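You operate a simulated robot arm through the tools that you are given. There is no shell and no other tool.

You are at the controls of a simulated robot arm. One attempt, no reset.

Task
Dunk cap No. 72 clean in the low steel pot and stand it in the short white tray.
Fine: swing the pot's lid shut again.
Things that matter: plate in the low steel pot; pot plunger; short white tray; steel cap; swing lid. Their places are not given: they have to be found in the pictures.

The check looks at the end state, three seconds after you hand in, the way a careful person would. Anything else that was tipped, shoved, dropped, spilled or broken makes it a failure. Lids that push on must go on centred and level and be pressed home; caps that screw on are set level and turned clockwise until they are tight.

Robot
A 6-joint arm with a fingered hand, fixed in place. Base frame: the origin is on the floor under the middle of its stand, x ahead of it, y to its left, z up. Units: cm, degrees, N and s.
With the tool pointing down near the work surface it reaches from about 18 to 66 cm from the base axis. Its first joint turns from -166.0 to 166.0 degrees. Payload 4 kg.
The tool frame sits at the grasp point between the pads (the TCP): z along the fingers, y along the line on which they close. The tips reach 2.6 cm beyond it. The gripper opens to 14.8 cm; its body begins 7.3 cm behind the TCP. The gripper is a hand of 3 fingers: y runs from the thumb to the fingers, the wrist lies at [0, 0, -23.9] in the tool frame, and closing takes about 1.5 s.
Orientation is that of the tool frame in the base frame, as a unit quaternion [w, x, y, z]. With the fingers straight down and closing along the base's y, the tool's x points along the base's -x, its y along +y and its z along -z.

Tools
- The arm moves only by the tool drive_tool. Its argument "targets" is a list of rows, each an object of numbers (a shift or turn left out is 0, a gripper value left out holds the last): "grip": the closure in counts, from 0 (fully open) to 255 (shut); "tx", "ty", "tz": the shift along the base's x, y, z in cm; "rx", "ry", "rz": the turn, a rotation vector about the base's x, y, z in degrees. In form: [{"grip": .., "tx": .., "ty": .., "tz": .., "rx": .., "ry": .., "rz": ..}, ...]. A call has 1 to 20 rows; each row is the pose to reach, as a shift and turn from the pose commanded when the call began. A row lasts 0.2 s, in which the tool goes at most 5 cm and 8.6 degrees; a call with a longer step from one row to the next is refused whole, and so is a gripper value outside its range. Where a pose cannot be reached the arm comes as near as it can. A force on the tool above 60 N (or 10 N above the force at the start of the call, whichever is more), or a blocked arm, ends the call early, and 0.2 s more pass. Each finger travels about 15.3 cm/s and halts on what it meets, pressing with about 26 N; the grip force reading is that of the motor and also rises with nothing between the fingers. The clock runs only during rows and for 0.2 s after the last one: add rows that repeat a pose to give the fingers time. It gives the time, the measured TCP pose, the force on the tool (base axes), the opening and the grip force at its end, in the units of the frame above (readings bear some noise), with the torque about the TCP (base axes, N m) and any sound that the robot's microphone picked up.
- Cameras (640 x 400 px; columns grow to the right, rows downward): "scene" is fixed at [39.41, 50.39, 177.34]; the picture's right is [-0.99, -0.11, 0.00], its down [-0.07, 0.68, -0.73] and it looks along [0.08, -0.72, -0.69] (base axes); focal length 366 px, centre (320, 200). "wrist" rides on the gripper at [6.8, -3.9, -9] in the tool frame; the picture's right is [0.50, 0.87, 0.00], its down [-0.65, 0.38, -0.65] and it looks along [-0.57, 0.33, 0.76] (tool axes); focal length 222 px, centre (320, 200).
- camera(camera): a new picture of that camera. It takes no simulated time.
- lift_body(by): moves the trunk up (or, below 0, down) by that many cm; the arm rides with it, the base frame stays. It gives what a move gives, with no picture.
- grasp_type(shape): the hand has 3 fingers and takes this shape, open, in about a second: jaw (thumb against the fingers, like two jaws); tri (thumb and two fingers); tip (a fingertip pinch); poke (one finger out to press); point (the index stretched); flat (the hand flat); cup (the hand cupped); fist (a fist). The gripper value then closes the fingers along that shape, each until it touches; the sizes above hold for jaw. It gives what a move gives, with no picture.
- pixel_to_xyz(camera, pixels): for up to 12 pixels [column, row] of the newest picture of that camera ("zoom" is the newest enlarged one), the place [x, y, z] in the base frame of the surface seen there, good to about 0.2 cm, but the place of the scene camera against the robot may be out by one fixed shift of up to 1.2 cm in any direction. It takes no simulated time.
- inspect(camera, box): a new picture of the part [left, top, right, bottom] of that camera's present view, enlarged. It takes no simulated time.
- sign_off(): hands the job in; it is judged then, once.

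Leave the gripper open and the arm clear of the work at the hand-in unless told otherwise.

The tools are called after "Emit:" by a JSON object that holds its "op" and its "data". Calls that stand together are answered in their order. drive_tool: Moves the arm, as the interface text tells. Its arguments: {"type":"object","properties":{"targets":{"type":"array"}},"required":["targets"]} The other tools are called the same way: lift_body (by) moves the trunk up or down; grasp_type (shape) gives the hand a shape; camera (camera) takes a picture; pixel_to_xyz (camera, pixels) gives the place of the surface under pixels of a picture; inspect (camera, box) takes an enlarged picture of a part of a camera's view; sign_off () hands the job in.

At the start:

```text
time_s: 0.0
tcp_pos: [39.49, -15.04, 131.24]
ee_rot: [-0.001, 0.0, 1.0, 0.001]
ft_force: [-0.8, -0.2, -0.6]
wrist_torque: [0.0, -0.06, 0.0]
finger_gap: 14.78
finger_force: 0.0
shape: jaw
trunk travel left (down, up): [-27.5, 4.2]
```

scene: 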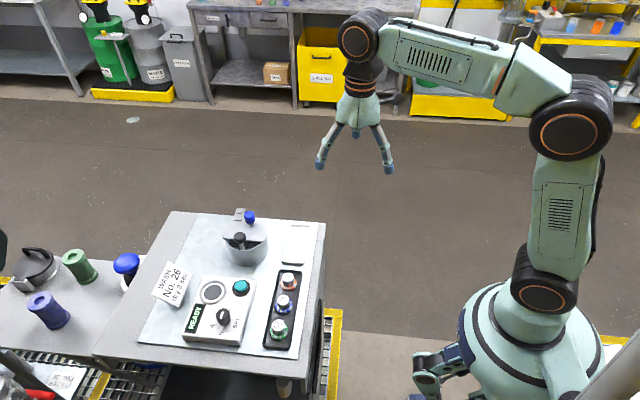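
wrist: 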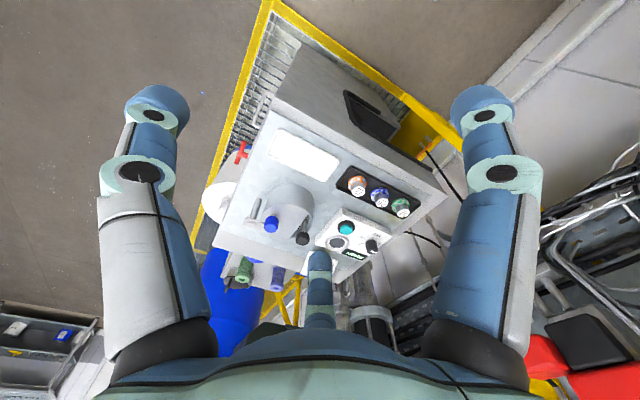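

I see a work stand with a panel, a round pot near (245,245), caps in a black rack near (285,310), and a note near (172,283). I'll zoom in on each part.

Emit:
{"op": "inspect", "data": {"camera": "scene", "box": [130, 195, 340, 370]}}

Emit:
{"op": "inspect", "data": {"camera": "wrist", "box": [210, 120, 450, 280]}}

```text
2.29 times, centred on (235, 282) of scene
```

zoom: 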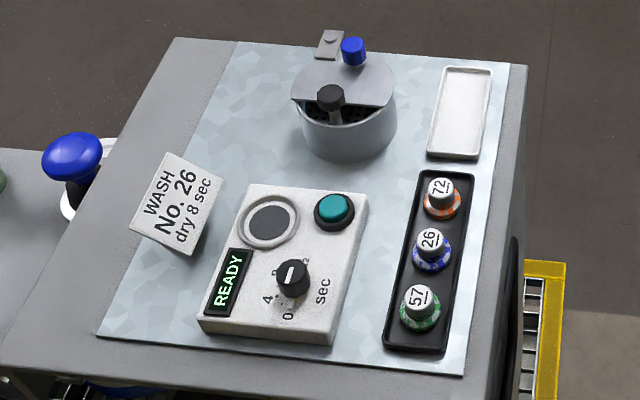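

```text
2.50 times, centred on (330, 200) of wrist
```

zoom: 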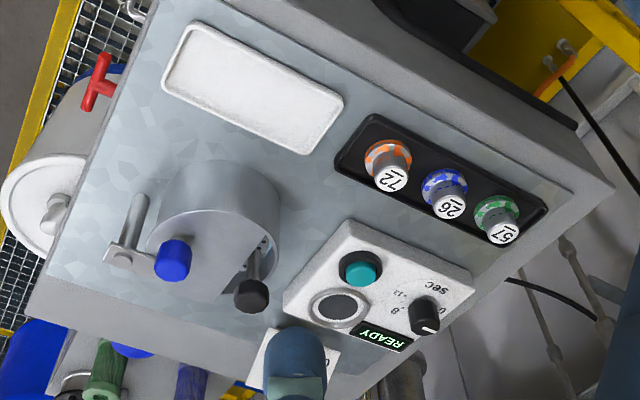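

The caps in the black rack are marked 72 (orange), 26 (blue) and 57 (green). A note says "WASH No. 26", but I was asked for No. 72, so I'll stay with 72. Next I'll take closer views of the pot, caps and panel.

Emit:
{"op": "inspect", "data": {"camera": "scene", "box": [210, 200, 280, 275]}}

Emit:
{"op": "inspect", "data": {"camera": "scene", "box": [255, 215, 325, 355]}}

Emit:
{"op": "inspect", "data": {"camera": "scene", "box": [150, 255, 260, 355]}}

Emit:
{"op": "inspect", "data": {"camera": "wrist", "box": [240, 160, 340, 240]}}

```text
5.33 times, centred on (245, 238) of scene
```

zoom: 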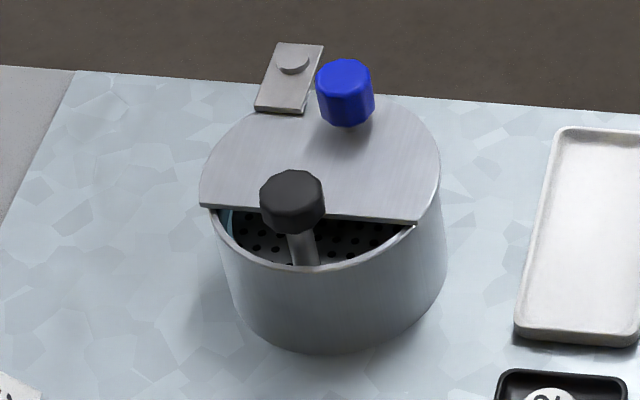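

```text
2.86 times, centred on (290, 285) of scene
```

zoom: 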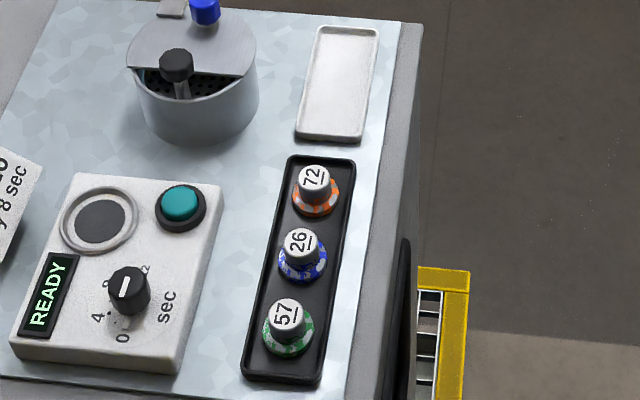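

```text
4.00 times, centred on (205, 305) of scene
```

zoom: 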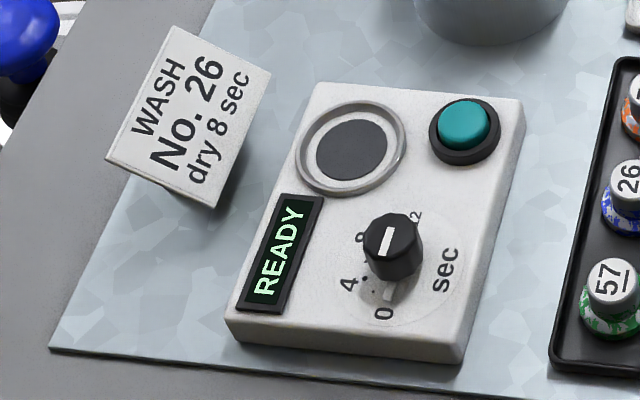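

```text
5.00 times, centred on (290, 200) of wrist
```

zoom: 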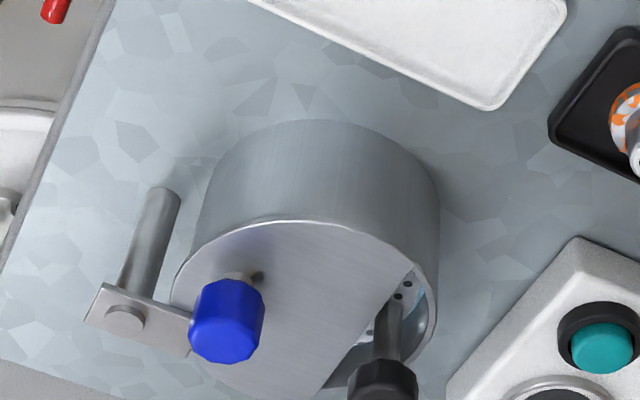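

I'll read 3D places for the pot, lid, plunger, tray and caps from the scene picture.

Emit:
{"op": "inspect", "data": {"camera": "scene", "box": [210, 200, 280, 275]}}

Emit:
{"op": "pixel_to_xyz", "data": {"camera": "zoom", "pixels": [[345, 68], [293, 62], [265, 105], [210, 195], [410, 210], [320, 150], [292, 190], [300, 255], [340, 250], [260, 235], [400, 232], [335, 268]]}}

Emit:
{"op": "pixel_to_xyz", "data": {"camera": "scene", "pixels": [[289, 277], [285, 296], [280, 319], [284, 255], [310, 229], [296, 245], [300, 228], [281, 266], [241, 287], [211, 292], [222, 316], [172, 283]]}}

```text
5.33 times, centred on (245, 238) of scene
```

zoom: 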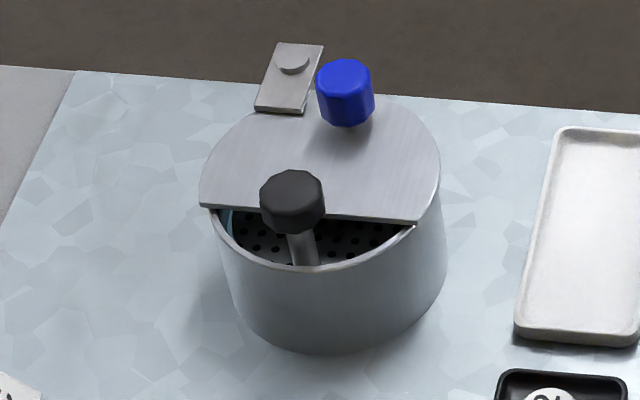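

```text
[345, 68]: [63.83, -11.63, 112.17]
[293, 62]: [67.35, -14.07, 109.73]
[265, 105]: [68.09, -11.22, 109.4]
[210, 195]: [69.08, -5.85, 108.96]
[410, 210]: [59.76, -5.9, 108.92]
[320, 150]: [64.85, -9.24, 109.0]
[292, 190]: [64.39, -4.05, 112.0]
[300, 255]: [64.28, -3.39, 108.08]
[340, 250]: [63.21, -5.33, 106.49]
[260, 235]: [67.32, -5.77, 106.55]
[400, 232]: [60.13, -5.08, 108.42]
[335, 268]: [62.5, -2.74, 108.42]
```

```text
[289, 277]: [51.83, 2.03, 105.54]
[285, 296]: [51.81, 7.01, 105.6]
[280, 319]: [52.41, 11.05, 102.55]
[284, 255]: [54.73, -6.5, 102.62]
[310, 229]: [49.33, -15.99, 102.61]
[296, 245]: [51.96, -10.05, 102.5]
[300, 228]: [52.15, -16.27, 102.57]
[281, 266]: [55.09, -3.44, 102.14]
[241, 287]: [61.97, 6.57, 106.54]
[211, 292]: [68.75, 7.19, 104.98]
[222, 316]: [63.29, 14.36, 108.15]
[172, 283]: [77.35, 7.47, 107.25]
```

The pot rim is near z 108.4 around (64,-8), the lid pivot near (67,-14), the plunger near (64,-4), and cap 72 near (52,2). The hand is well above everything, so I'll try the fingertip pinch shape here and see how it looks.

Emit:
{"op": "grasp_type", "data": {"shape": "tip"}}

Emit:
{"op": "camera", "data": {"camera": "wrist"}}

Emit:
{"op": "inspect", "data": {"camera": "scene", "box": [280, 60, 440, 200]}}

```text
time_s: 0.9
tcp_pos: [39.45, -15.1, 131.27]
ee_rot: [0.0, 0.0, 1.0, 0.001]
ft_force: [-0.1, 0.2, 0.3]
wrist_torque: [-0.02, -0.03, 0.0]
finger_gap: 14.8
finger_force: 0.0
shape: tip
trunk travel left (down, up): [-27.5, 4.2]
```

```text
taken
```

wrist: 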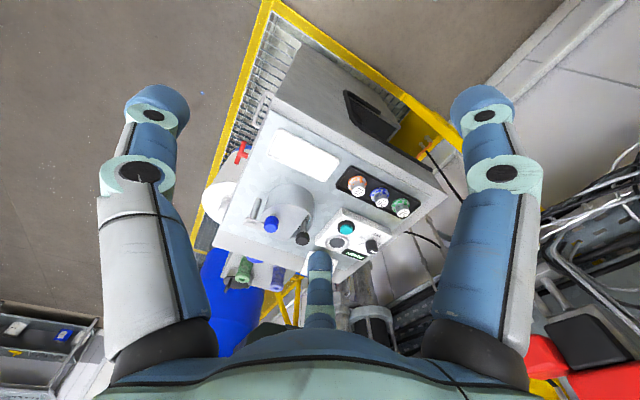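

```text
2.86 times, centred on (360, 130) of scene
```

zoom: 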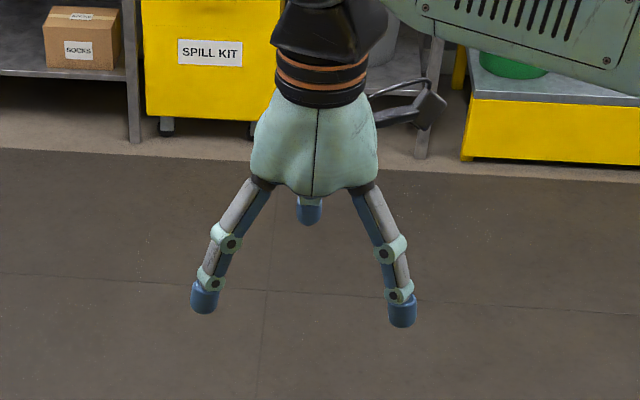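

Open, "tip" looks like "jaw": three fingers about 120° apart. I'll close it in free air to see how the tips meet.

Emit:
{"op": "drive_tool", "data": {"targets": [{"grip": 150}, {"grip": 150}, {"grip": 150}, {"grip": 150}, {"grip": 150}, {"grip": 150}]}}

Emit:
{"op": "camera", "data": {"camera": "wrist"}}

Emit:
{"op": "inspect", "data": {"camera": "scene", "box": [280, 60, 440, 200]}}

```text
time_s: 2.3
tcp_pos: [39.39, -15.11, 131.19]
ee_rot: [0.0, 0.0, 1.0, 0.0]
ft_force: [0.2, 0.1, -0.5]
wrist_torque: [0.02, 0.02, 0.0]
finger_gap: 6.13
finger_force: 0.1
shape: tip
trunk travel left (down, up): [-27.5, 4.2]
```

```text
taken
```

wrist: 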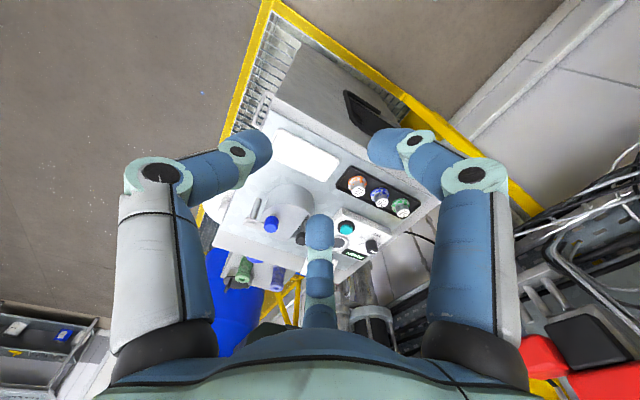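

```text
2.86 times, centred on (360, 130) of scene
```

zoom: 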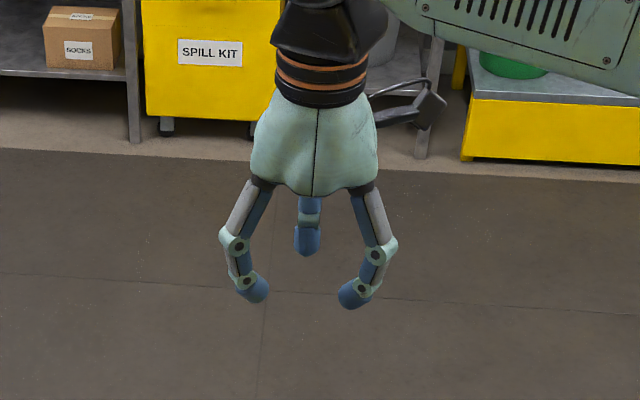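

At 150 counts all three fingers close toward the centre. I'll shut it further to see where they meet.

Emit:
{"op": "drive_tool", "data": {"targets": [{"grip": 220}, {"grip": 220}, {"grip": 220}, {"grip": 220}, {"grip": 220}]}}

Emit:
{"op": "camera", "data": {"camera": "wrist"}}

Emit:
{"op": "inspect", "data": {"camera": "scene", "box": [280, 60, 440, 200]}}

```text
time_s: 3.5
tcp_pos: [39.53, -15.08, 131.24]
ee_rot: [0.0, 0.0, 1.0, 0.0]
ft_force: [-0.1, -0.4, -0.6]
wrist_torque: [0.01, 0.01, 0.04]
finger_gap: 2.05
finger_force: 0.1
shape: tip
trunk travel left (down, up): [-27.5, 4.2]
```

```text
taken
```

wrist: 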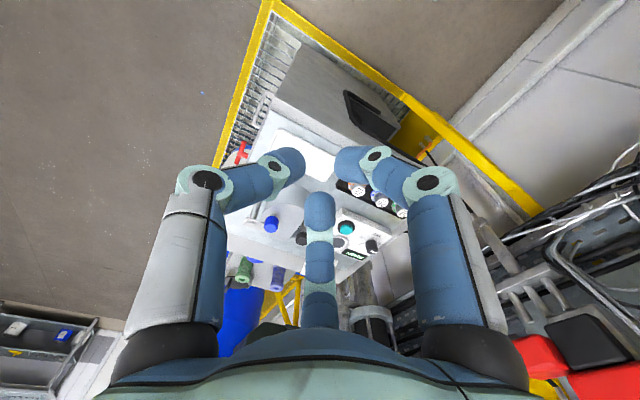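

```text
2.86 times, centred on (360, 130) of scene
```

zoom: 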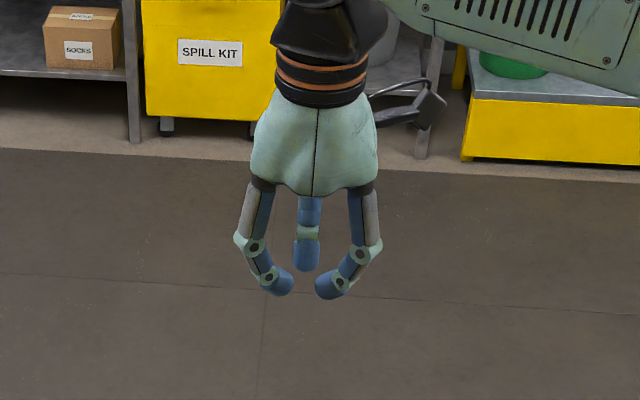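

"tip" is a three-point pinch with a gap of about 2 cm at 220 counts. I'll compare with "jaw" closed and "poke".

Emit:
{"op": "grasp_type", "data": {"shape": "jaw"}}

Emit:
{"op": "drive_tool", "data": {"targets": [{"grip": 220}, {"grip": 220}, {"grip": 220}, {"grip": 220}, {"grip": 220}, {"grip": 220}, {"grip": 220}, {"grip": 220}]}}

Emit:
{"op": "camera", "data": {"camera": "wrist"}}

Emit:
{"op": "inspect", "data": {"camera": "scene", "box": [280, 60, 440, 200]}}

Emit:
{"op": "grasp_type", "data": {"shape": "poke"}}

Emit:
{"op": "camera", "data": {"camera": "wrist"}}

Emit:
{"op": "inspect", "data": {"camera": "scene", "box": [280, 60, 440, 200]}}

```text
time_s: 4.4
tcp_pos: [39.42, -15.05, 131.25]
ee_rot: [-0.001, 0.0, 1.0, 0.0]
ft_force: [-0.4, -0.6, -0.2]
wrist_torque: [-0.02, -0.01, -0.01]
finger_gap: 14.79
finger_force: 0.2
shape: jaw
trunk travel left (down, up): [-27.5, 4.2]
```

```text
time_s: 6.2
tcp_pos: [39.4, -15.14, 131.19]
ee_rot: [0.0, 0.0, 1.0, 0.0]
ft_force: [0.5, 0.3, -0.1]
wrist_torque: [0.01, 0.0, -0.01]
finger_gap: 2.05
finger_force: 0.1
shape: jaw
trunk travel left (down, up): [-27.5, 4.2]
```

```text
taken
```

wrist: 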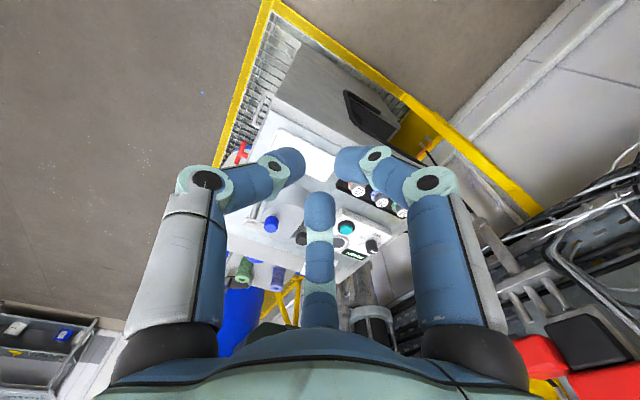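

```text
2.86 times, centred on (360, 130) of scene
```

zoom: 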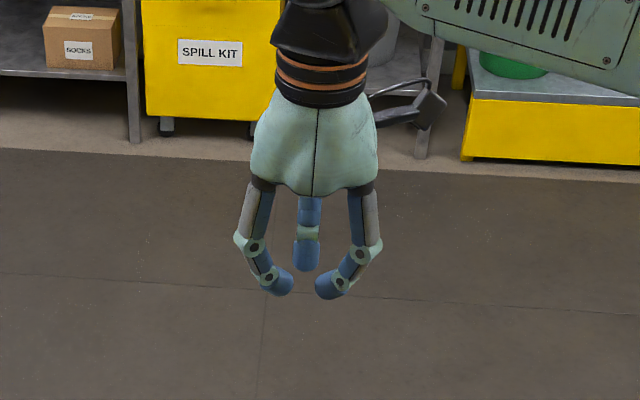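

```text
time_s: 7.1
tcp_pos: [39.42, -15.15, 131.26]
ee_rot: [-0.001, 0.0, 1.0, 0.001]
ft_force: [-1.2, 0.0, 0.0]
wrist_torque: [-0.01, -0.05, -0.01]
finger_gap: 0.0
finger_force: 0.2
shape: poke
trunk travel left (down, up): [-27.5, 4.2]
```

```text
taken
```

wrist: 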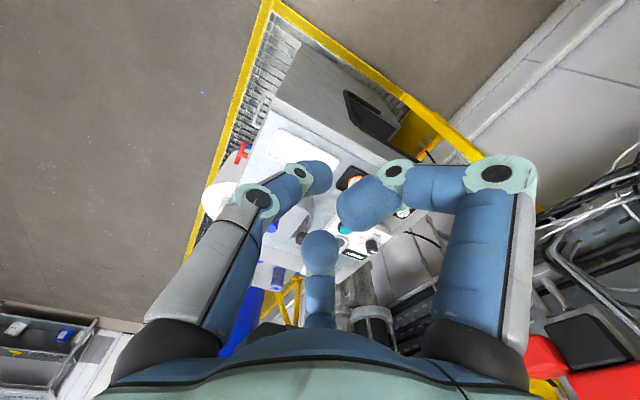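

```text
2.86 times, centred on (360, 130) of scene
```

zoom: 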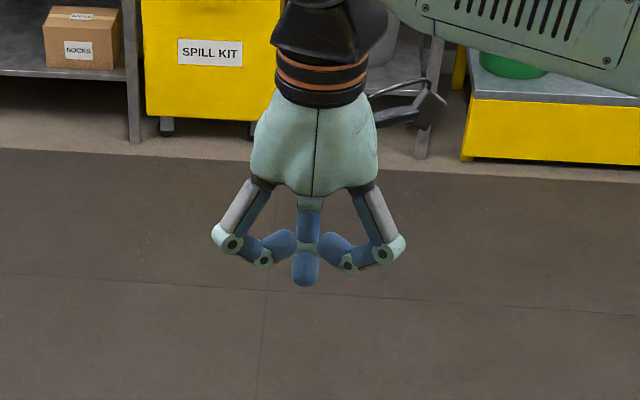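

In "poke" the thumb (far finger) sticks down and the two others are curled. I'll read where its tip is relative to the TCP.

Emit:
{"op": "pixel_to_xyz", "data": {"camera": "zoom", "pixels": [[305, 282], [305, 265], [298, 265], [312, 265], [290, 242], [330, 245], [232, 243], [382, 252]]}}

Emit:
{"op": "pixel_to_xyz", "data": {"camera": "wrist", "pixels": [[320, 170], [355, 200], [320, 245], [290, 160], [320, 190], [380, 180]]}}

```text
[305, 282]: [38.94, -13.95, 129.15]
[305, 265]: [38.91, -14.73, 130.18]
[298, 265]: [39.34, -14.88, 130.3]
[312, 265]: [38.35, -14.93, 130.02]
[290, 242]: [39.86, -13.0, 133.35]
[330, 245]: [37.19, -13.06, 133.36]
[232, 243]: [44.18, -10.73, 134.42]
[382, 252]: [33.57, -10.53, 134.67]
```

```text
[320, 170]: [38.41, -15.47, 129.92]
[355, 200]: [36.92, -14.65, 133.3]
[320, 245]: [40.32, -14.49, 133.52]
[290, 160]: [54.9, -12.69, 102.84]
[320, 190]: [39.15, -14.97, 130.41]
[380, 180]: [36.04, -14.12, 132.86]
```

The poking finger runs down the tool axis, its tip about 2.6 cm below the TCP. For a clear camera view I'll open the hand again and move over so the wrist camera looks at the pot from above.

Emit:
{"op": "grasp_type", "data": {"shape": "jaw"}}

Emit:
{"op": "drive_tool", "data": {"targets": [{"grip": 0, "tx": 4, "ty": 1, "tz": -1}, {"tx": 8, "ty": 2, "tz": -3}, {"tx": 12, "ty": 3, "tz": -5}, {"tx": 15, "ty": 4, "tz": -7}, {"tx": 15, "ty": 4, "tz": -7}]}}

Emit:
{"op": "camera", "data": {"camera": "wrist"}}

Emit:
{"op": "camera", "data": {"camera": "scene"}}

```text
time_s: 8.0
tcp_pos: [39.37, -15.08, 131.27]
ee_rot: [-0.001, 0.0, 1.0, 0.0]
ft_force: [-0.2, 0.3, 0.2]
wrist_torque: [0.03, 0.0, -0.04]
finger_gap: 14.77
finger_force: 0.1
shape: jaw
trunk travel left (down, up): [-27.5, 4.2]
```

```text
time_s: 9.2
tcp_pos: [54.49, -11.36, 124.44]
ee_rot: [0.001, 0.0, 1.0, 0.001]
ft_force: [-1.2, 0.4, 1.5]
wrist_torque: [0.02, 0.0, 0.02]
finger_gap: 14.8
finger_force: 0.1
shape: jaw
trunk travel left (down, up): [-27.5, 4.2]
```

```text
taken
```

wrist: 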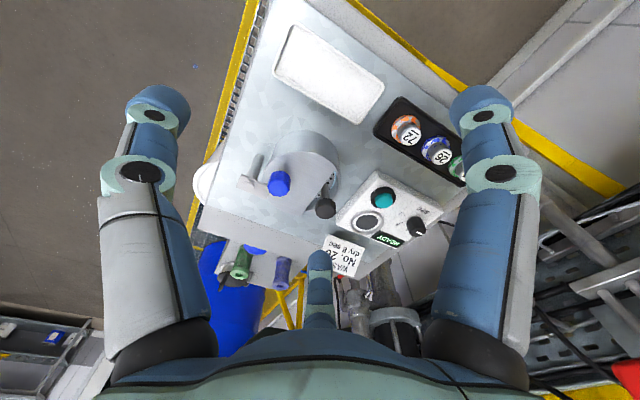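

```text
taken
```

scene: 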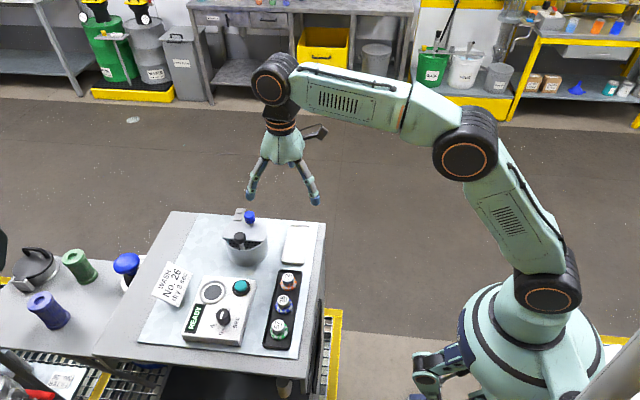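

The pot shows around (290,175) in the wrist view. I'll zoom there and measure.

Emit:
{"op": "inspect", "data": {"camera": "wrist", "box": [225, 120, 353, 225]}}

Emit:
{"op": "pixel_to_xyz", "data": {"camera": "wrist", "pixels": [[280, 181], [326, 209], [247, 182], [300, 170], [285, 150], [336, 180], [405, 128], [437, 150], [380, 90], [280, 70], [358, 120], [300, 28]]}}

```text
3.81 times, centred on (289, 172) of wrist
```

zoom: 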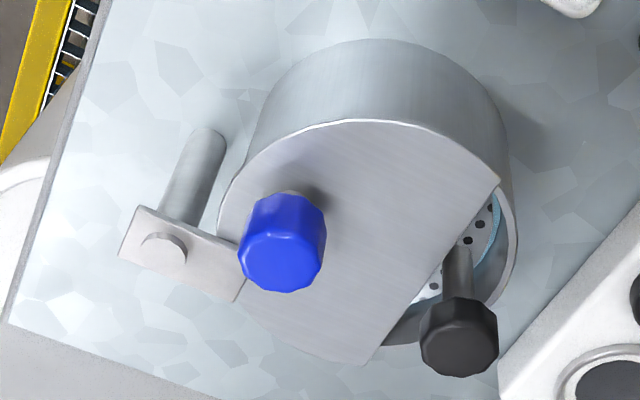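

```text
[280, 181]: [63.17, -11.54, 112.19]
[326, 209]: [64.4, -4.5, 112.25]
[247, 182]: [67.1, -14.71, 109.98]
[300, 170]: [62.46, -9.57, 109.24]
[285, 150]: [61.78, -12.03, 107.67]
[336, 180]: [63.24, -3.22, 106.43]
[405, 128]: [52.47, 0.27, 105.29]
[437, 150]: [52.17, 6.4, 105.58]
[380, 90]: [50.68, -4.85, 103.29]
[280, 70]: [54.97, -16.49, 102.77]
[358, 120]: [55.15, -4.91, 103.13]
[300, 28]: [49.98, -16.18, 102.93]
```

Emit:
{"op": "pixel_to_xyz", "data": {"camera": "zoom", "pixels": [[280, 256], [262, 270], [305, 225], [460, 340], [470, 325], [163, 248], [498, 182], [368, 362], [350, 122], [225, 205], [455, 262], [512, 250]]}}

Emit:
{"op": "pixel_to_xyz", "data": {"camera": "zoom", "pixels": [[430, 240], [300, 325], [135, 210], [120, 255], [235, 300], [215, 150], [435, 330], [495, 345], [440, 290], [485, 215], [512, 215], [400, 340]]}}

```text
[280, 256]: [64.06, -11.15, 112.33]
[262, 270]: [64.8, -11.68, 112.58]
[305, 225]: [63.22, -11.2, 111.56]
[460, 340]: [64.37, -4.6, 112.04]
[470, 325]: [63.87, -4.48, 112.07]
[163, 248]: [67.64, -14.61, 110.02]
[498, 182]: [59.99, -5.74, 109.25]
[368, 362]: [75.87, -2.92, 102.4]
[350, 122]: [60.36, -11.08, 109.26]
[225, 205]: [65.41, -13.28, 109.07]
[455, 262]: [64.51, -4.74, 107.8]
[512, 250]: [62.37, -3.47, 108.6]
```

```text
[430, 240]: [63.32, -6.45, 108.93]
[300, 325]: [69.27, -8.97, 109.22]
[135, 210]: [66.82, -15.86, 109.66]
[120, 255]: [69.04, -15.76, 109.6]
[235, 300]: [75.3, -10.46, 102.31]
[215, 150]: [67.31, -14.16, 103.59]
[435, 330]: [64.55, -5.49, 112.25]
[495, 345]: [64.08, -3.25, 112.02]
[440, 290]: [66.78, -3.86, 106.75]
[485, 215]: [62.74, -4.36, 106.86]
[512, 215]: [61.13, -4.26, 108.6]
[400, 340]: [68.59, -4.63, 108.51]
```

The lid's pivot is about (67.6,-14.6), its knob about (64.1,-11.4), the pot centre about (64.6,-8.2) with radius 5.2, and the plunger about (64.4,-4.5). The chord's +x corner lies closer to the pivot (8.8 cm) than the plunger rod (10.5 cm). So the lid clears the plunger only if it swings counter-clockwise, with the knob going toward -x. Next I'll look closely at the caps.

Emit:
{"op": "inspect", "data": {"camera": "wrist", "box": [380, 95, 470, 190]}}

Emit:
{"op": "pixel_to_xyz", "data": {"camera": "wrist", "pixels": [[411, 134], [404, 126], [400, 137], [418, 132], [411, 143], [395, 130], [412, 116], [445, 155], [422, 150], [390, 135]]}}

Emit:
{"op": "inspect", "data": {"camera": "scene", "box": [260, 260, 315, 345]}}

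```text
4.21 times, centred on (425, 142) of wrist
```

zoom: 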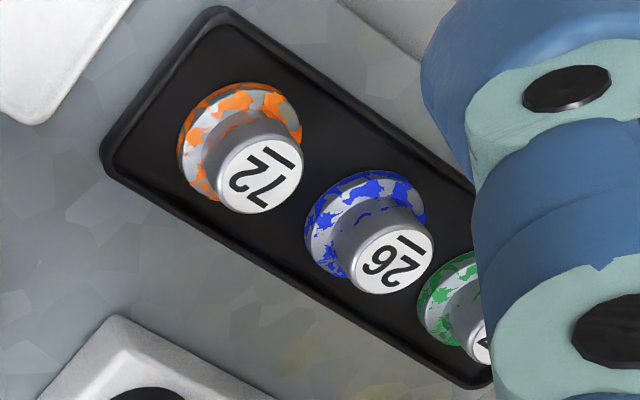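

```text
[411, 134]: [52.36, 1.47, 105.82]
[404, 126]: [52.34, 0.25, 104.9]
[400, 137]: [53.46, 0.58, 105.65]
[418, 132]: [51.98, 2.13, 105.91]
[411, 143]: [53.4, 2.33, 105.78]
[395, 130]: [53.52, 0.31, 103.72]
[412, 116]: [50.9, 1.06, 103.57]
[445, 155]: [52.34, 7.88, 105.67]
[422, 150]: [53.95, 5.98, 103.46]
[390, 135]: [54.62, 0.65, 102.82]
```

```text
4.71 times, centred on (288, 302) of scene
```

zoom: 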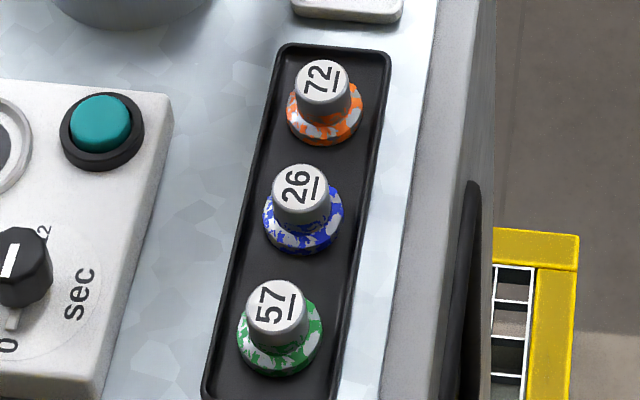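

The coloured patches are soil on each cap's flange, and cap 72 (orange) is centred near (52.5,1.6) with its top at z 105.8. First I'll open the lid. I'll take the poke shape, move above (65.7,-8.9) on the far side of the knob, and check with pictures before lowering.

Emit:
{"op": "grasp_type", "data": {"shape": "poke"}}

Emit:
{"op": "drive_tool", "data": {"targets": [{"tx": 4, "ty": 1, "tz": -1.5}, {"tx": 8, "ty": 2, "tz": -3}, {"tx": 11.2, "ty": 2.45, "tz": -5}, {"tx": 11.2, "ty": 2.45, "tz": -6.5}, {"tx": 11.2, "ty": 2.45, "tz": -6.5}]}}

Emit:
{"op": "camera", "data": {"camera": "wrist"}}

Emit:
{"op": "inspect", "data": {"camera": "scene", "box": [190, 150, 330, 280]}}

```text
time_s: 10.1
tcp_pos: [54.39, -11.36, 124.27]
ee_rot: [0.0, 0.0, 1.0, 0.0]
ft_force: [0.5, 0.1, -0.8]
wrist_torque: [0.01, 0.03, 0.01]
finger_gap: 0.0
finger_force: 0.1
shape: poke
trunk travel left (down, up): [-27.5, 4.2]
```

```text
time_s: 11.3
tcp_pos: [63.51, -8.57, 117.02]
ee_rot: [0.001, 0.0, 1.0, 0.001]
ft_force: [-0.5, 0.2, -0.3]
wrist_torque: [0.0, 0.0, 0.0]
finger_gap: 0.0
finger_force: 0.1
shape: poke
out of reach, approached as far as the arm can: row 2, 3, 4, 5
trunk travel left (down, up): [-27.5, 4.2]
```

```text
taken
```

wrist: 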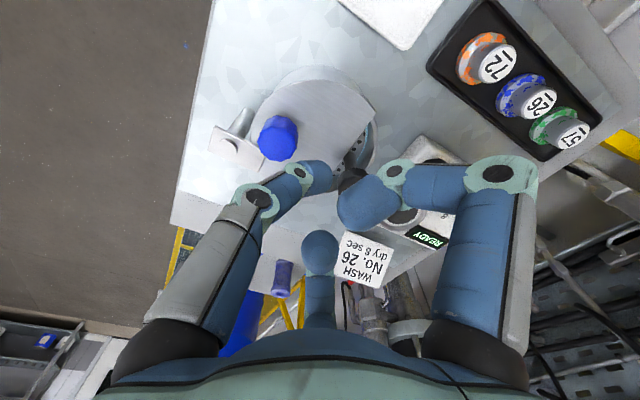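

```text
3.08 times, centred on (260, 215) of scene
```

zoom: 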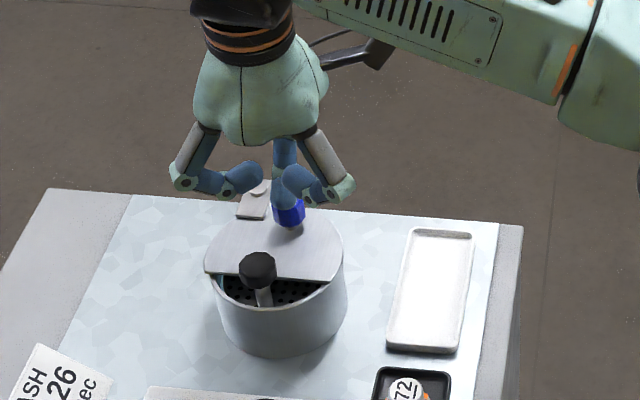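

The arm stopped short at (63.5,-8.6,117) because it is out of reach at this height. I'll raise the trunk 4 cm to gain reach, then check where the tool is.

Emit:
{"op": "lift_body", "data": {"by": 4.0}}

Emit:
{"op": "drive_tool", "data": {"targets": [{"tx": 0, "ty": 0, "tz": 0}]}}

```text
time_s: 12.1
tcp_pos: [63.64, -8.32, 121.06]
ee_rot: [-0.001, 0.0, 1.0, 0.0]
ft_force: [-0.2, -0.6, 0.6]
wrist_torque: [0.0, -0.02, 0.03]
finger_gap: 0.0
finger_force: 0.1
shape: poke
trunk travel left (down, up): [-31.5, 0.2]
```

```text
time_s: 12.5
tcp_pos: [63.83, -8.34, 121.05]
ee_rot: [0.0, 0.0, 1.0, 0.0]
ft_force: [0.0, -0.2, 0.5]
wrist_torque: [-0.01, -0.02, -0.02]
finger_gap: 0.0
finger_force: 0.1
shape: poke
trunk travel left (down, up): [-31.5, 0.2]
```

The tool is now at (63.8,-8.3,121). I'll try again toward (65.7,-8.9) at z 117.

Emit:
{"op": "drive_tool", "data": {"targets": [{"tx": 0.9, "ty": -0.2, "tz": -2}, {"tx": 1.9, "ty": -0.55, "tz": -4}, {"tx": 1.9, "ty": -0.55, "tz": -4}]}}

```text
time_s: 13.3
tcp_pos: [65.63, -8.84, 117.06]
ee_rot: [0.0, 0.0, 1.0, 0.001]
ft_force: [0.5, -0.5, -0.2]
wrist_torque: [-0.02, -0.01, 0.01]
finger_gap: 0.0
finger_force: 0.0
shape: poke
trunk travel left (down, up): [-31.5, 0.2]
```

That is reachable: (65.6,-8.8,117.1). Before lowering I'll check the clearance to the knob and the plunger.

Emit:
{"op": "inspect", "data": {"camera": "scene", "box": [200, 170, 300, 270]}}

Emit:
{"op": "inspect", "data": {"camera": "wrist", "box": [190, 80, 430, 270]}}

```text
4.00 times, centred on (250, 220) of scene
```

zoom: 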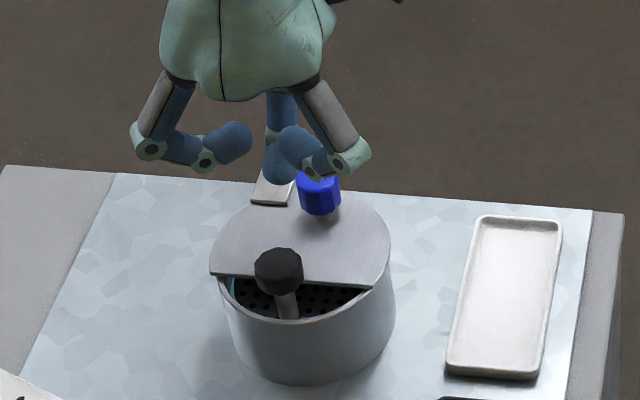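

```text
2.11 times, centred on (310, 175) of wrist
```

zoom: 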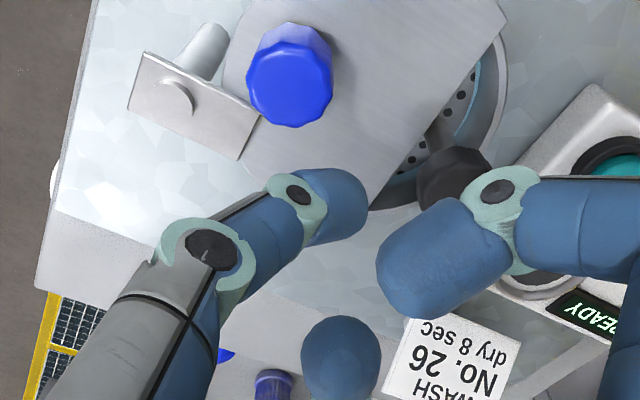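

The finger sits between knob and plunger with room on both sides. I'll recheck the knob's place from this nearer view, and also the plunger and pivot.

Emit:
{"op": "pixel_to_xyz", "data": {"camera": "zoom", "pixels": [[290, 85], [250, 90], [330, 85], [285, 50], [295, 122], [450, 170], [180, 95], [462, 150], [340, 205], [395, 290]]}}

```text
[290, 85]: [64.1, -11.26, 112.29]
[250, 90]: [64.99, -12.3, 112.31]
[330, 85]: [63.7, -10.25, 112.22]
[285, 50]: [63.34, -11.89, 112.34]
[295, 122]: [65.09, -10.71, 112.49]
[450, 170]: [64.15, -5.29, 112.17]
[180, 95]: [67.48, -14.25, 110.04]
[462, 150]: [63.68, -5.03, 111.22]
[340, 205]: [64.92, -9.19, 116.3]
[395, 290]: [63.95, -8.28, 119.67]
```

The knob centre is about (64.25,-11.3) with radius 1.2, so the finger has about 0.6 cm of clearance. I'll lower to TCP z about 112.6 so the tip sits just above the lid plate.

Emit:
{"op": "drive_tool", "data": {"targets": [{"tz": -1.5}, {"tz": -3}, {"tz": -4.0}, {"tz": -4.45}, {"tz": -4.45}]}}

Emit:
{"op": "inspect", "data": {"camera": "scene", "box": [200, 170, 300, 270]}}

```text
time_s: 14.5
tcp_pos: [65.7, -8.85, 112.52]
ee_rot: [0.001, 0.0, 1.0, 0.0]
ft_force: [10.6, 6.5, 8.2]
wrist_torque: [-0.16, 0.05, 0.16]
finger_gap: 0.02
finger_force: 0.0
shape: poke
trunk travel left (down, up): [-31.5, 0.2]
```

```text
4.00 times, centred on (250, 220) of scene
```

zoom: 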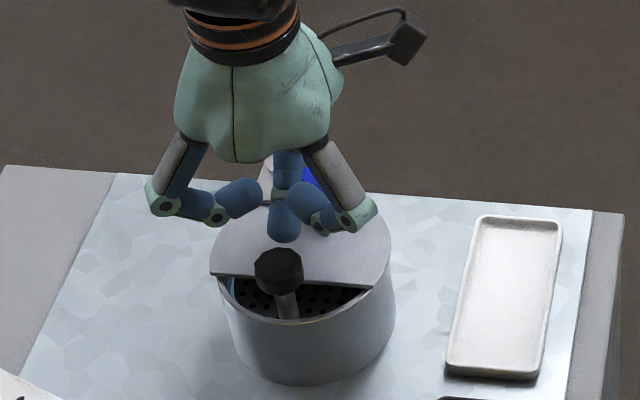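

The force now reads about (10.6,6.5,8.2) N, so something touches, likely the leaning thumb on the knob's edge. I'll raise 0.6 cm and shift back a bit to see if it clears.

Emit:
{"op": "drive_tool", "data": {"targets": [{"tz": 0.3}, {"tz": 0.6}, {"tz": 0.6}]}}

Emit:
{"op": "inspect", "data": {"camera": "wrist", "box": [170, 60, 430, 270]}}

```text
time_s: 15.3
tcp_pos: [65.54, -8.91, 113.1]
ee_rot: [-0.001, 0.0, 1.0, -0.001]
ft_force: [2.7, 5.2, 2.7]
wrist_torque: [-0.02, 0.01, 0.02]
finger_gap: 0.02
finger_force: 0.1
shape: poke
trunk travel left (down, up): [-31.5, 0.2]
```

```text
1.90 times, centred on (300, 165) of wrist
```

zoom: 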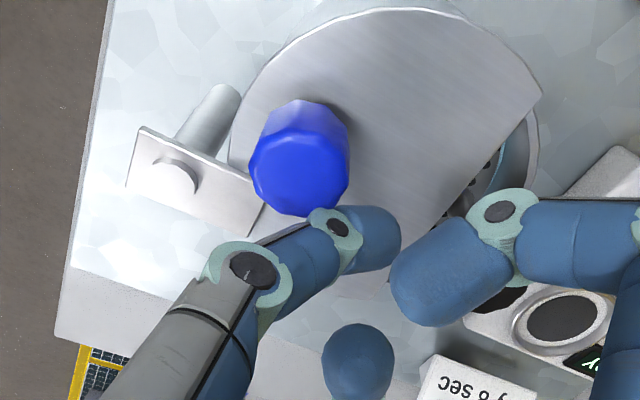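

Force dropped to a few N. The wrist view shows the thumb leaning over from the knob's side. To push cleanly, I'll go up and turn the hand about 145° so the thumb leans away from the knob.

Emit:
{"op": "drive_tool", "data": {"targets": [{"tz": 2.5, "ty": 0.2}, {"tz": 5, "ty": 0.3}, {"tz": 5, "ty": 0.3, "rz": 8.5}, {"tz": 5, "ty": 0.3, "rz": 17}, {"tz": 5, "ty": 0.3, "rz": 25.5}, {"tz": 5, "ty": 0.3, "rz": 34}, {"tz": 5, "ty": 0.3, "rz": 42.5}, {"tz": 5, "ty": 0.3, "rz": 51}, {"tz": 5, "ty": 0.3, "rz": 59.5}, {"tz": 5, "ty": 0.3, "rz": 68}, {"tz": 5, "ty": 0.3, "rz": 76.5}, {"tz": 5, "ty": 0.3, "rz": 85}, {"tz": 5, "ty": 0.3, "rz": 93.5}, {"tz": 5, "ty": 0.3, "rz": 102}, {"tz": 5, "ty": 0.3, "rz": 110.5}, {"tz": 5, "ty": 0.3, "rz": 119}, {"tz": 5, "ty": 0.3, "rz": 127.5}, {"tz": 5, "ty": 0.3, "rz": 136}, {"tz": 5, "ty": 0.3, "rz": 144.5}, {"tz": 5, "ty": 0.3, "rz": 144.5}]}}

Emit:
{"op": "camera", "data": {"camera": "wrist"}}

Emit:
{"op": "inspect", "data": {"camera": "scene", "box": [200, 160, 310, 270]}}

```text
time_s: 19.5
tcp_pos: [65.82, -7.58, 118.16]
ee_rot: [-0.001, -0.615, 0.789, -0.001]
ft_force: [-0.6, 0.2, -0.9]
wrist_torque: [0.0, 0.02, -0.05]
finger_gap: 0.0
finger_force: 0.0
shape: poke
out of reach, approached as far as the arm can: row 11, 12, 13, 14, 15, 16, 17, 18, 19, 20
trunk travel left (down, up): [-31.5, 0.2]
```

```text
taken
```

wrist: 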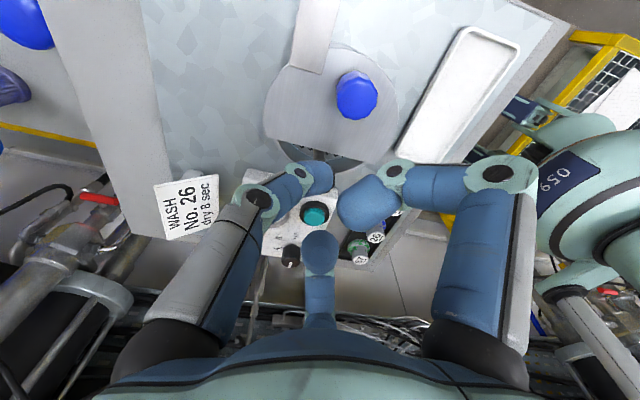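

```text
3.64 times, centred on (255, 215) of scene
```

zoom: 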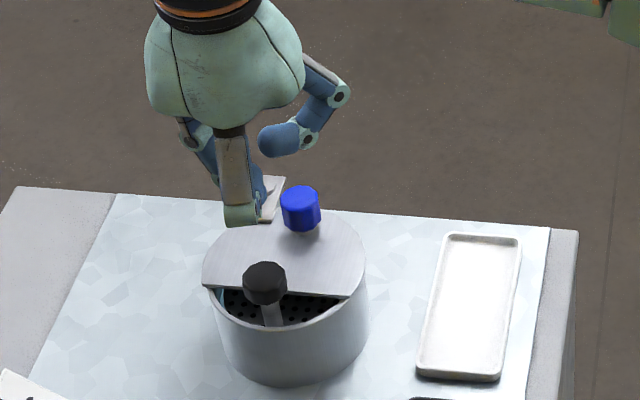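

The wrist roll stopped at about +76°, a joint limit, and the tool sits at (65.8,-7.6,118.2). I'll turn the other way, to about -150°, so the thumb leans toward +y, away from the knob for the whole swing.

Emit:
{"op": "drive_tool", "data": {"targets": [{"rz": -8.5}, {"rz": -17}, {"rz": -25.5}, {"rz": -34}, {"rz": -42.5}, {"rz": -51}, {"rz": -59.5}, {"rz": -68}, {"rz": -76.5}, {"rz": -85}, {"rz": -93.5}, {"rz": -102}, {"rz": -110.5}, {"rz": -119}, {"rz": -127.5}, {"rz": -136}, {"rz": -144.5}, {"rz": -153}, {"rz": -161.5}, {"rz": -170}]}}

Emit:
{"op": "drive_tool", "data": {"targets": [{"rz": -8.5}, {"rz": -17}, {"rz": -25.5}, {"rz": -34}, {"rz": -42.5}, {"rz": -51}, {"rz": -56}, {"rz": -56}]}}

Emit:
{"op": "camera", "data": {"camera": "wrist"}}

Emit:
{"op": "inspect", "data": {"camera": "scene", "box": [200, 160, 310, 270]}}

```text
time_s: 23.7
tcp_pos: [65.83, -7.55, 118.26]
ee_rot: [-0.001, 0.733, 0.68, 0.002]
ft_force: [-0.6, -0.4, -0.8]
wrist_torque: [0.01, 0.03, -0.01]
finger_gap: 0.0
finger_force: 0.0
shape: poke
trunk travel left (down, up): [-31.5, 0.2]
```

```text
time_s: 25.5
tcp_pos: [65.83, -7.48, 118.19]
ee_rot: [0.0, 0.966, 0.257, 0.0]
ft_force: [0.7, -1.0, -0.4]
wrist_torque: [-0.01, -0.01, 0.01]
finger_gap: 0.0
finger_force: 0.0
shape: poke
trunk travel left (down, up): [-31.5, 0.2]
```

```text
taken
```

wrist: 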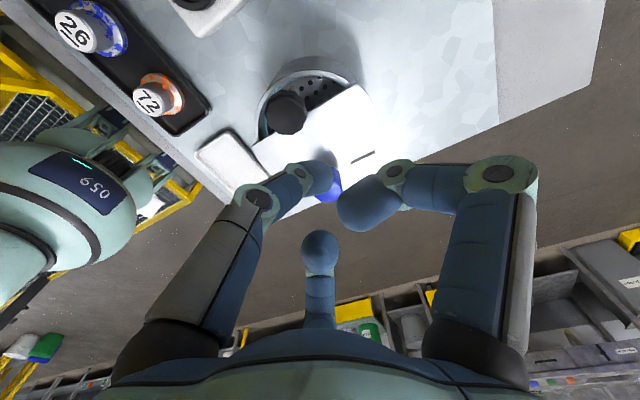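

```text
3.64 times, centred on (255, 215) of scene
```

zoom: 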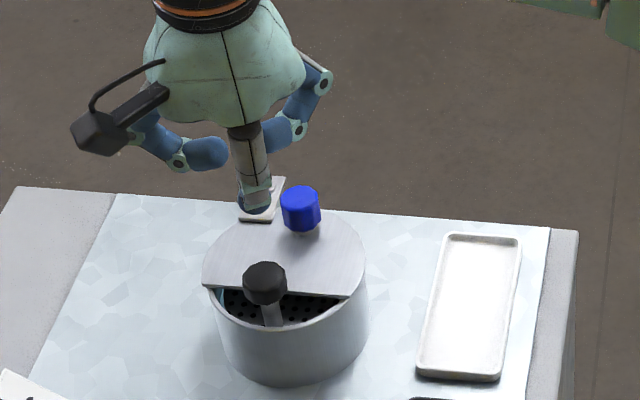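

The hand is at yaw -150° with the thumb leaning toward the plunger side, and the lid is unmoved. I'll lower beside the knob at about (65.7,-8.7).

Emit:
{"op": "drive_tool", "data": {"targets": [{"tx": -0.1, "ty": -1.0, "tz": -1.5}, {"tx": -0.1, "ty": -1.0, "tz": -3}, {"tx": -0.1, "ty": -1.0, "tz": -4.5}, {"tx": -0.1, "ty": -1.0, "tz": -5.4}, {"tx": -0.1, "ty": -1.0, "tz": -5.4}]}}

Emit:
{"op": "inspect", "data": {"camera": "scene", "box": [200, 160, 310, 270]}}

Emit:
{"op": "inspect", "data": {"camera": "wrist", "box": [200, 50, 430, 250]}}

```text
time_s: 26.7
tcp_pos: [65.85, -8.57, 112.74]
ee_rot: [0.0, 0.966, 0.257, 0.001]
ft_force: [-0.9, 0.3, -0.4]
wrist_torque: [-0.03, -0.03, 0.02]
finger_gap: 0.0
finger_force: 0.1
shape: poke
trunk travel left (down, up): [-31.5, 0.2]
```

```text
3.64 times, centred on (255, 215) of scene
```

zoom: 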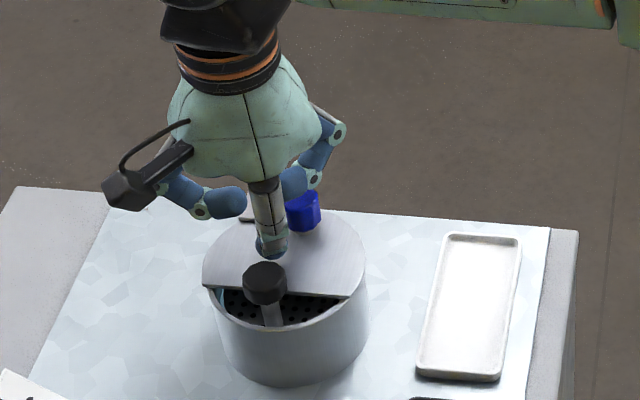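

```text
2.00 times, centred on (315, 150) of wrist
```

zoom: 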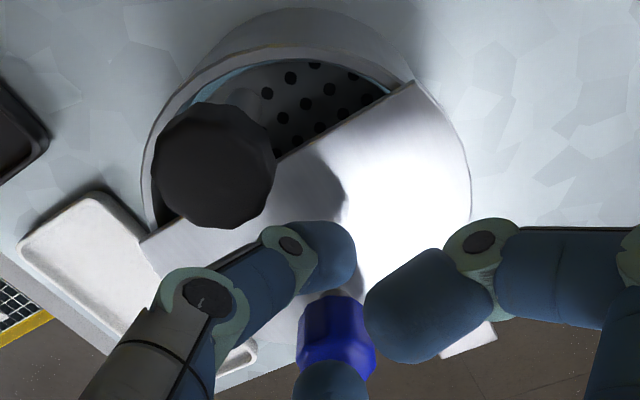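

No contact force, and the finger is beside the knob. Now I'll sweep slowly around the pivot at (67.55,-14.45), pushing the knob counter-clockwise. This first part covers about 40°.

Emit:
{"op": "drive_tool", "data": {"targets": [{"tx": 0.03, "ty": -0.43}, {"tx": -0.03, "ty": -0.87}, {"tx": -0.17, "ty": -1.24}, {"tx": -0.4, "ty": -1.57}, {"tx": -0.7, "ty": -1.72}, {"tx": -0.98, "ty": -1.9}, {"tx": -1.26, "ty": -2.1}, {"tx": -1.51, "ty": -2.31}, {"tx": -1.75, "ty": -2.55}, {"tx": -1.98, "ty": -2.8}, {"tx": -2.18, "ty": -3.06}, {"tx": -2.37, "ty": -3.34}]}}

Emit:
{"op": "inspect", "data": {"camera": "scene", "box": [200, 160, 310, 270]}}

Emit:
{"op": "inspect", "data": {"camera": "wrist", "box": [200, 50, 430, 250]}}

```text
time_s: 28.6
tcp_pos: [64.75, -9.94, 112.96]
ee_rot: [-0.003, 0.965, 0.261, 0.011]
ft_force: [27.6, 24.8, -0.8]
wrist_torque: [0.48, -0.62, -0.04]
finger_gap: 0.02
finger_force: 0.1
shape: poke
trunk travel left (down, up): [-31.5, 0.2]
stopped in row 9: the force on the tool passed its limit at 62 N (the readings are from after the stop); the commanded pose is now the measured one
```

```text
3.64 times, centred on (255, 215) of scene
```

zoom: 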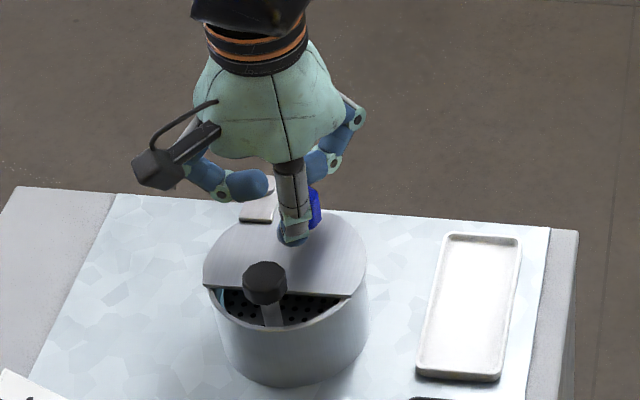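

```text
2.00 times, centred on (315, 150) of wrist
```

zoom: 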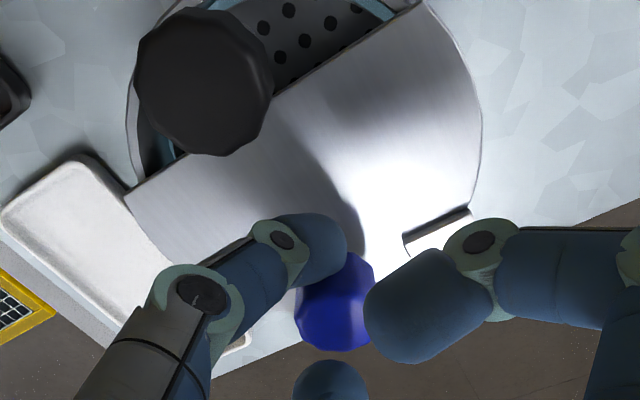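

The push built up to 62 N and the lid hardly moved. I'll measure knob and lid corner positions in this zoom to see whether anything turned.

Emit:
{"op": "pixel_to_xyz", "data": {"camera": "zoom", "pixels": [[128, 198], [420, 8], [340, 320], [300, 310], [360, 270], [437, 228], [270, 105], [200, 90], [470, 100], [250, 345]]}}

Emit:
{"op": "inspect", "data": {"camera": "scene", "box": [220, 190, 290, 270]}}

```text
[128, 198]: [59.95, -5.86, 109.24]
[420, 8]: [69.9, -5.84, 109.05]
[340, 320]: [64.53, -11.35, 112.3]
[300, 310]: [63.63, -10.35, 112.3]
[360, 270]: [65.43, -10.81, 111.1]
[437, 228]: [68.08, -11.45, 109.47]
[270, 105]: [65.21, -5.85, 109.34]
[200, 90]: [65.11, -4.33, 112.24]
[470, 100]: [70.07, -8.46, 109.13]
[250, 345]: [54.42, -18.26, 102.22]
```

```text
5.00 times, centred on (255, 230) of scene
```

zoom: 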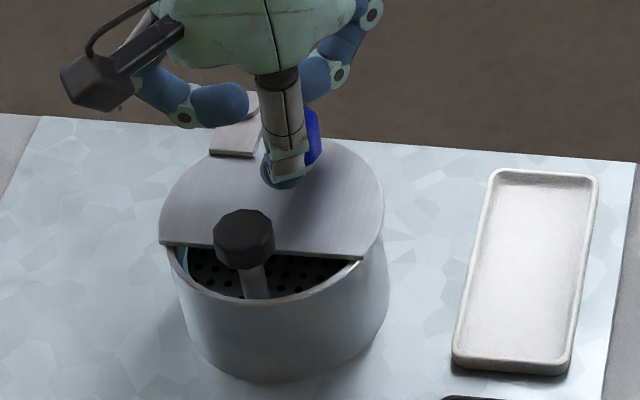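

The lid has not turned at all: its corners are still at (60.0,-5.9) and (69.9,-5.8). I won't force it that way. I'll back the finger off and up and study the hinge.

Emit:
{"op": "drive_tool", "data": {"targets": [{"tx": 0.3, "ty": 0.5}, {"tx": 0.7, "ty": 1.2}, {"tx": 0.7, "ty": 1.4, "tz": 2}, {"tx": 0.0, "ty": 1.4, "tz": 5}, {"tx": -2, "ty": 1.4, "tz": 7}, {"tx": -2, "ty": 1.4, "tz": 7}]}}

Emit:
{"op": "camera", "data": {"camera": "wrist"}}

Emit:
{"op": "inspect", "data": {"camera": "scene", "box": [225, 200, 285, 270]}}

```text
time_s: 30.0
tcp_pos: [62.57, -9.23, 120.04]
ee_rot: [-0.001, 0.966, 0.259, 0.007]
ft_force: [0.0, -0.2, -1.1]
wrist_torque: [-0.03, -0.02, -0.03]
finger_gap: 0.0
finger_force: 0.0
shape: poke
trunk travel left (down, up): [-31.5, 0.2]
```

```text
taken
```

wrist: 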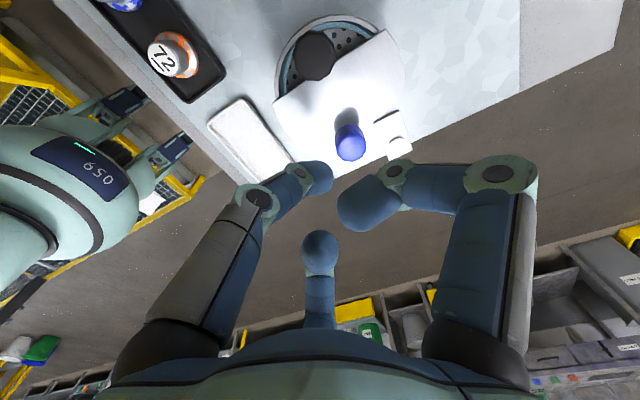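

```text
5.71 times, centred on (255, 235) of scene
```

zoom: 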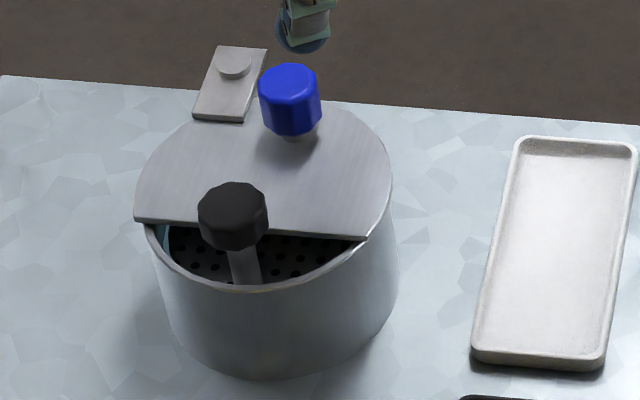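

Emit:
{"op": "inspect", "data": {"camera": "wrist", "box": [265, 10, 425, 175]}}

```text
2.42 times, centred on (345, 92) of wrist
```

zoom: 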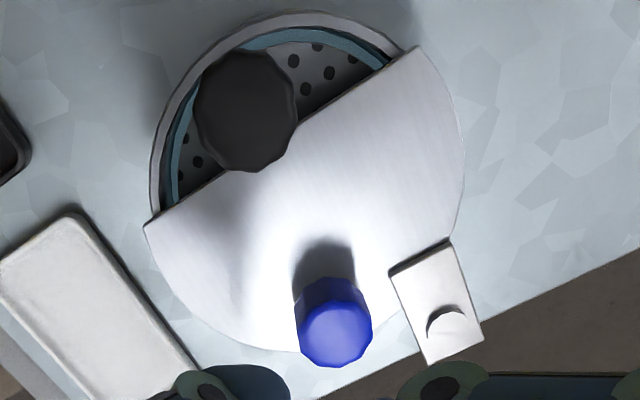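

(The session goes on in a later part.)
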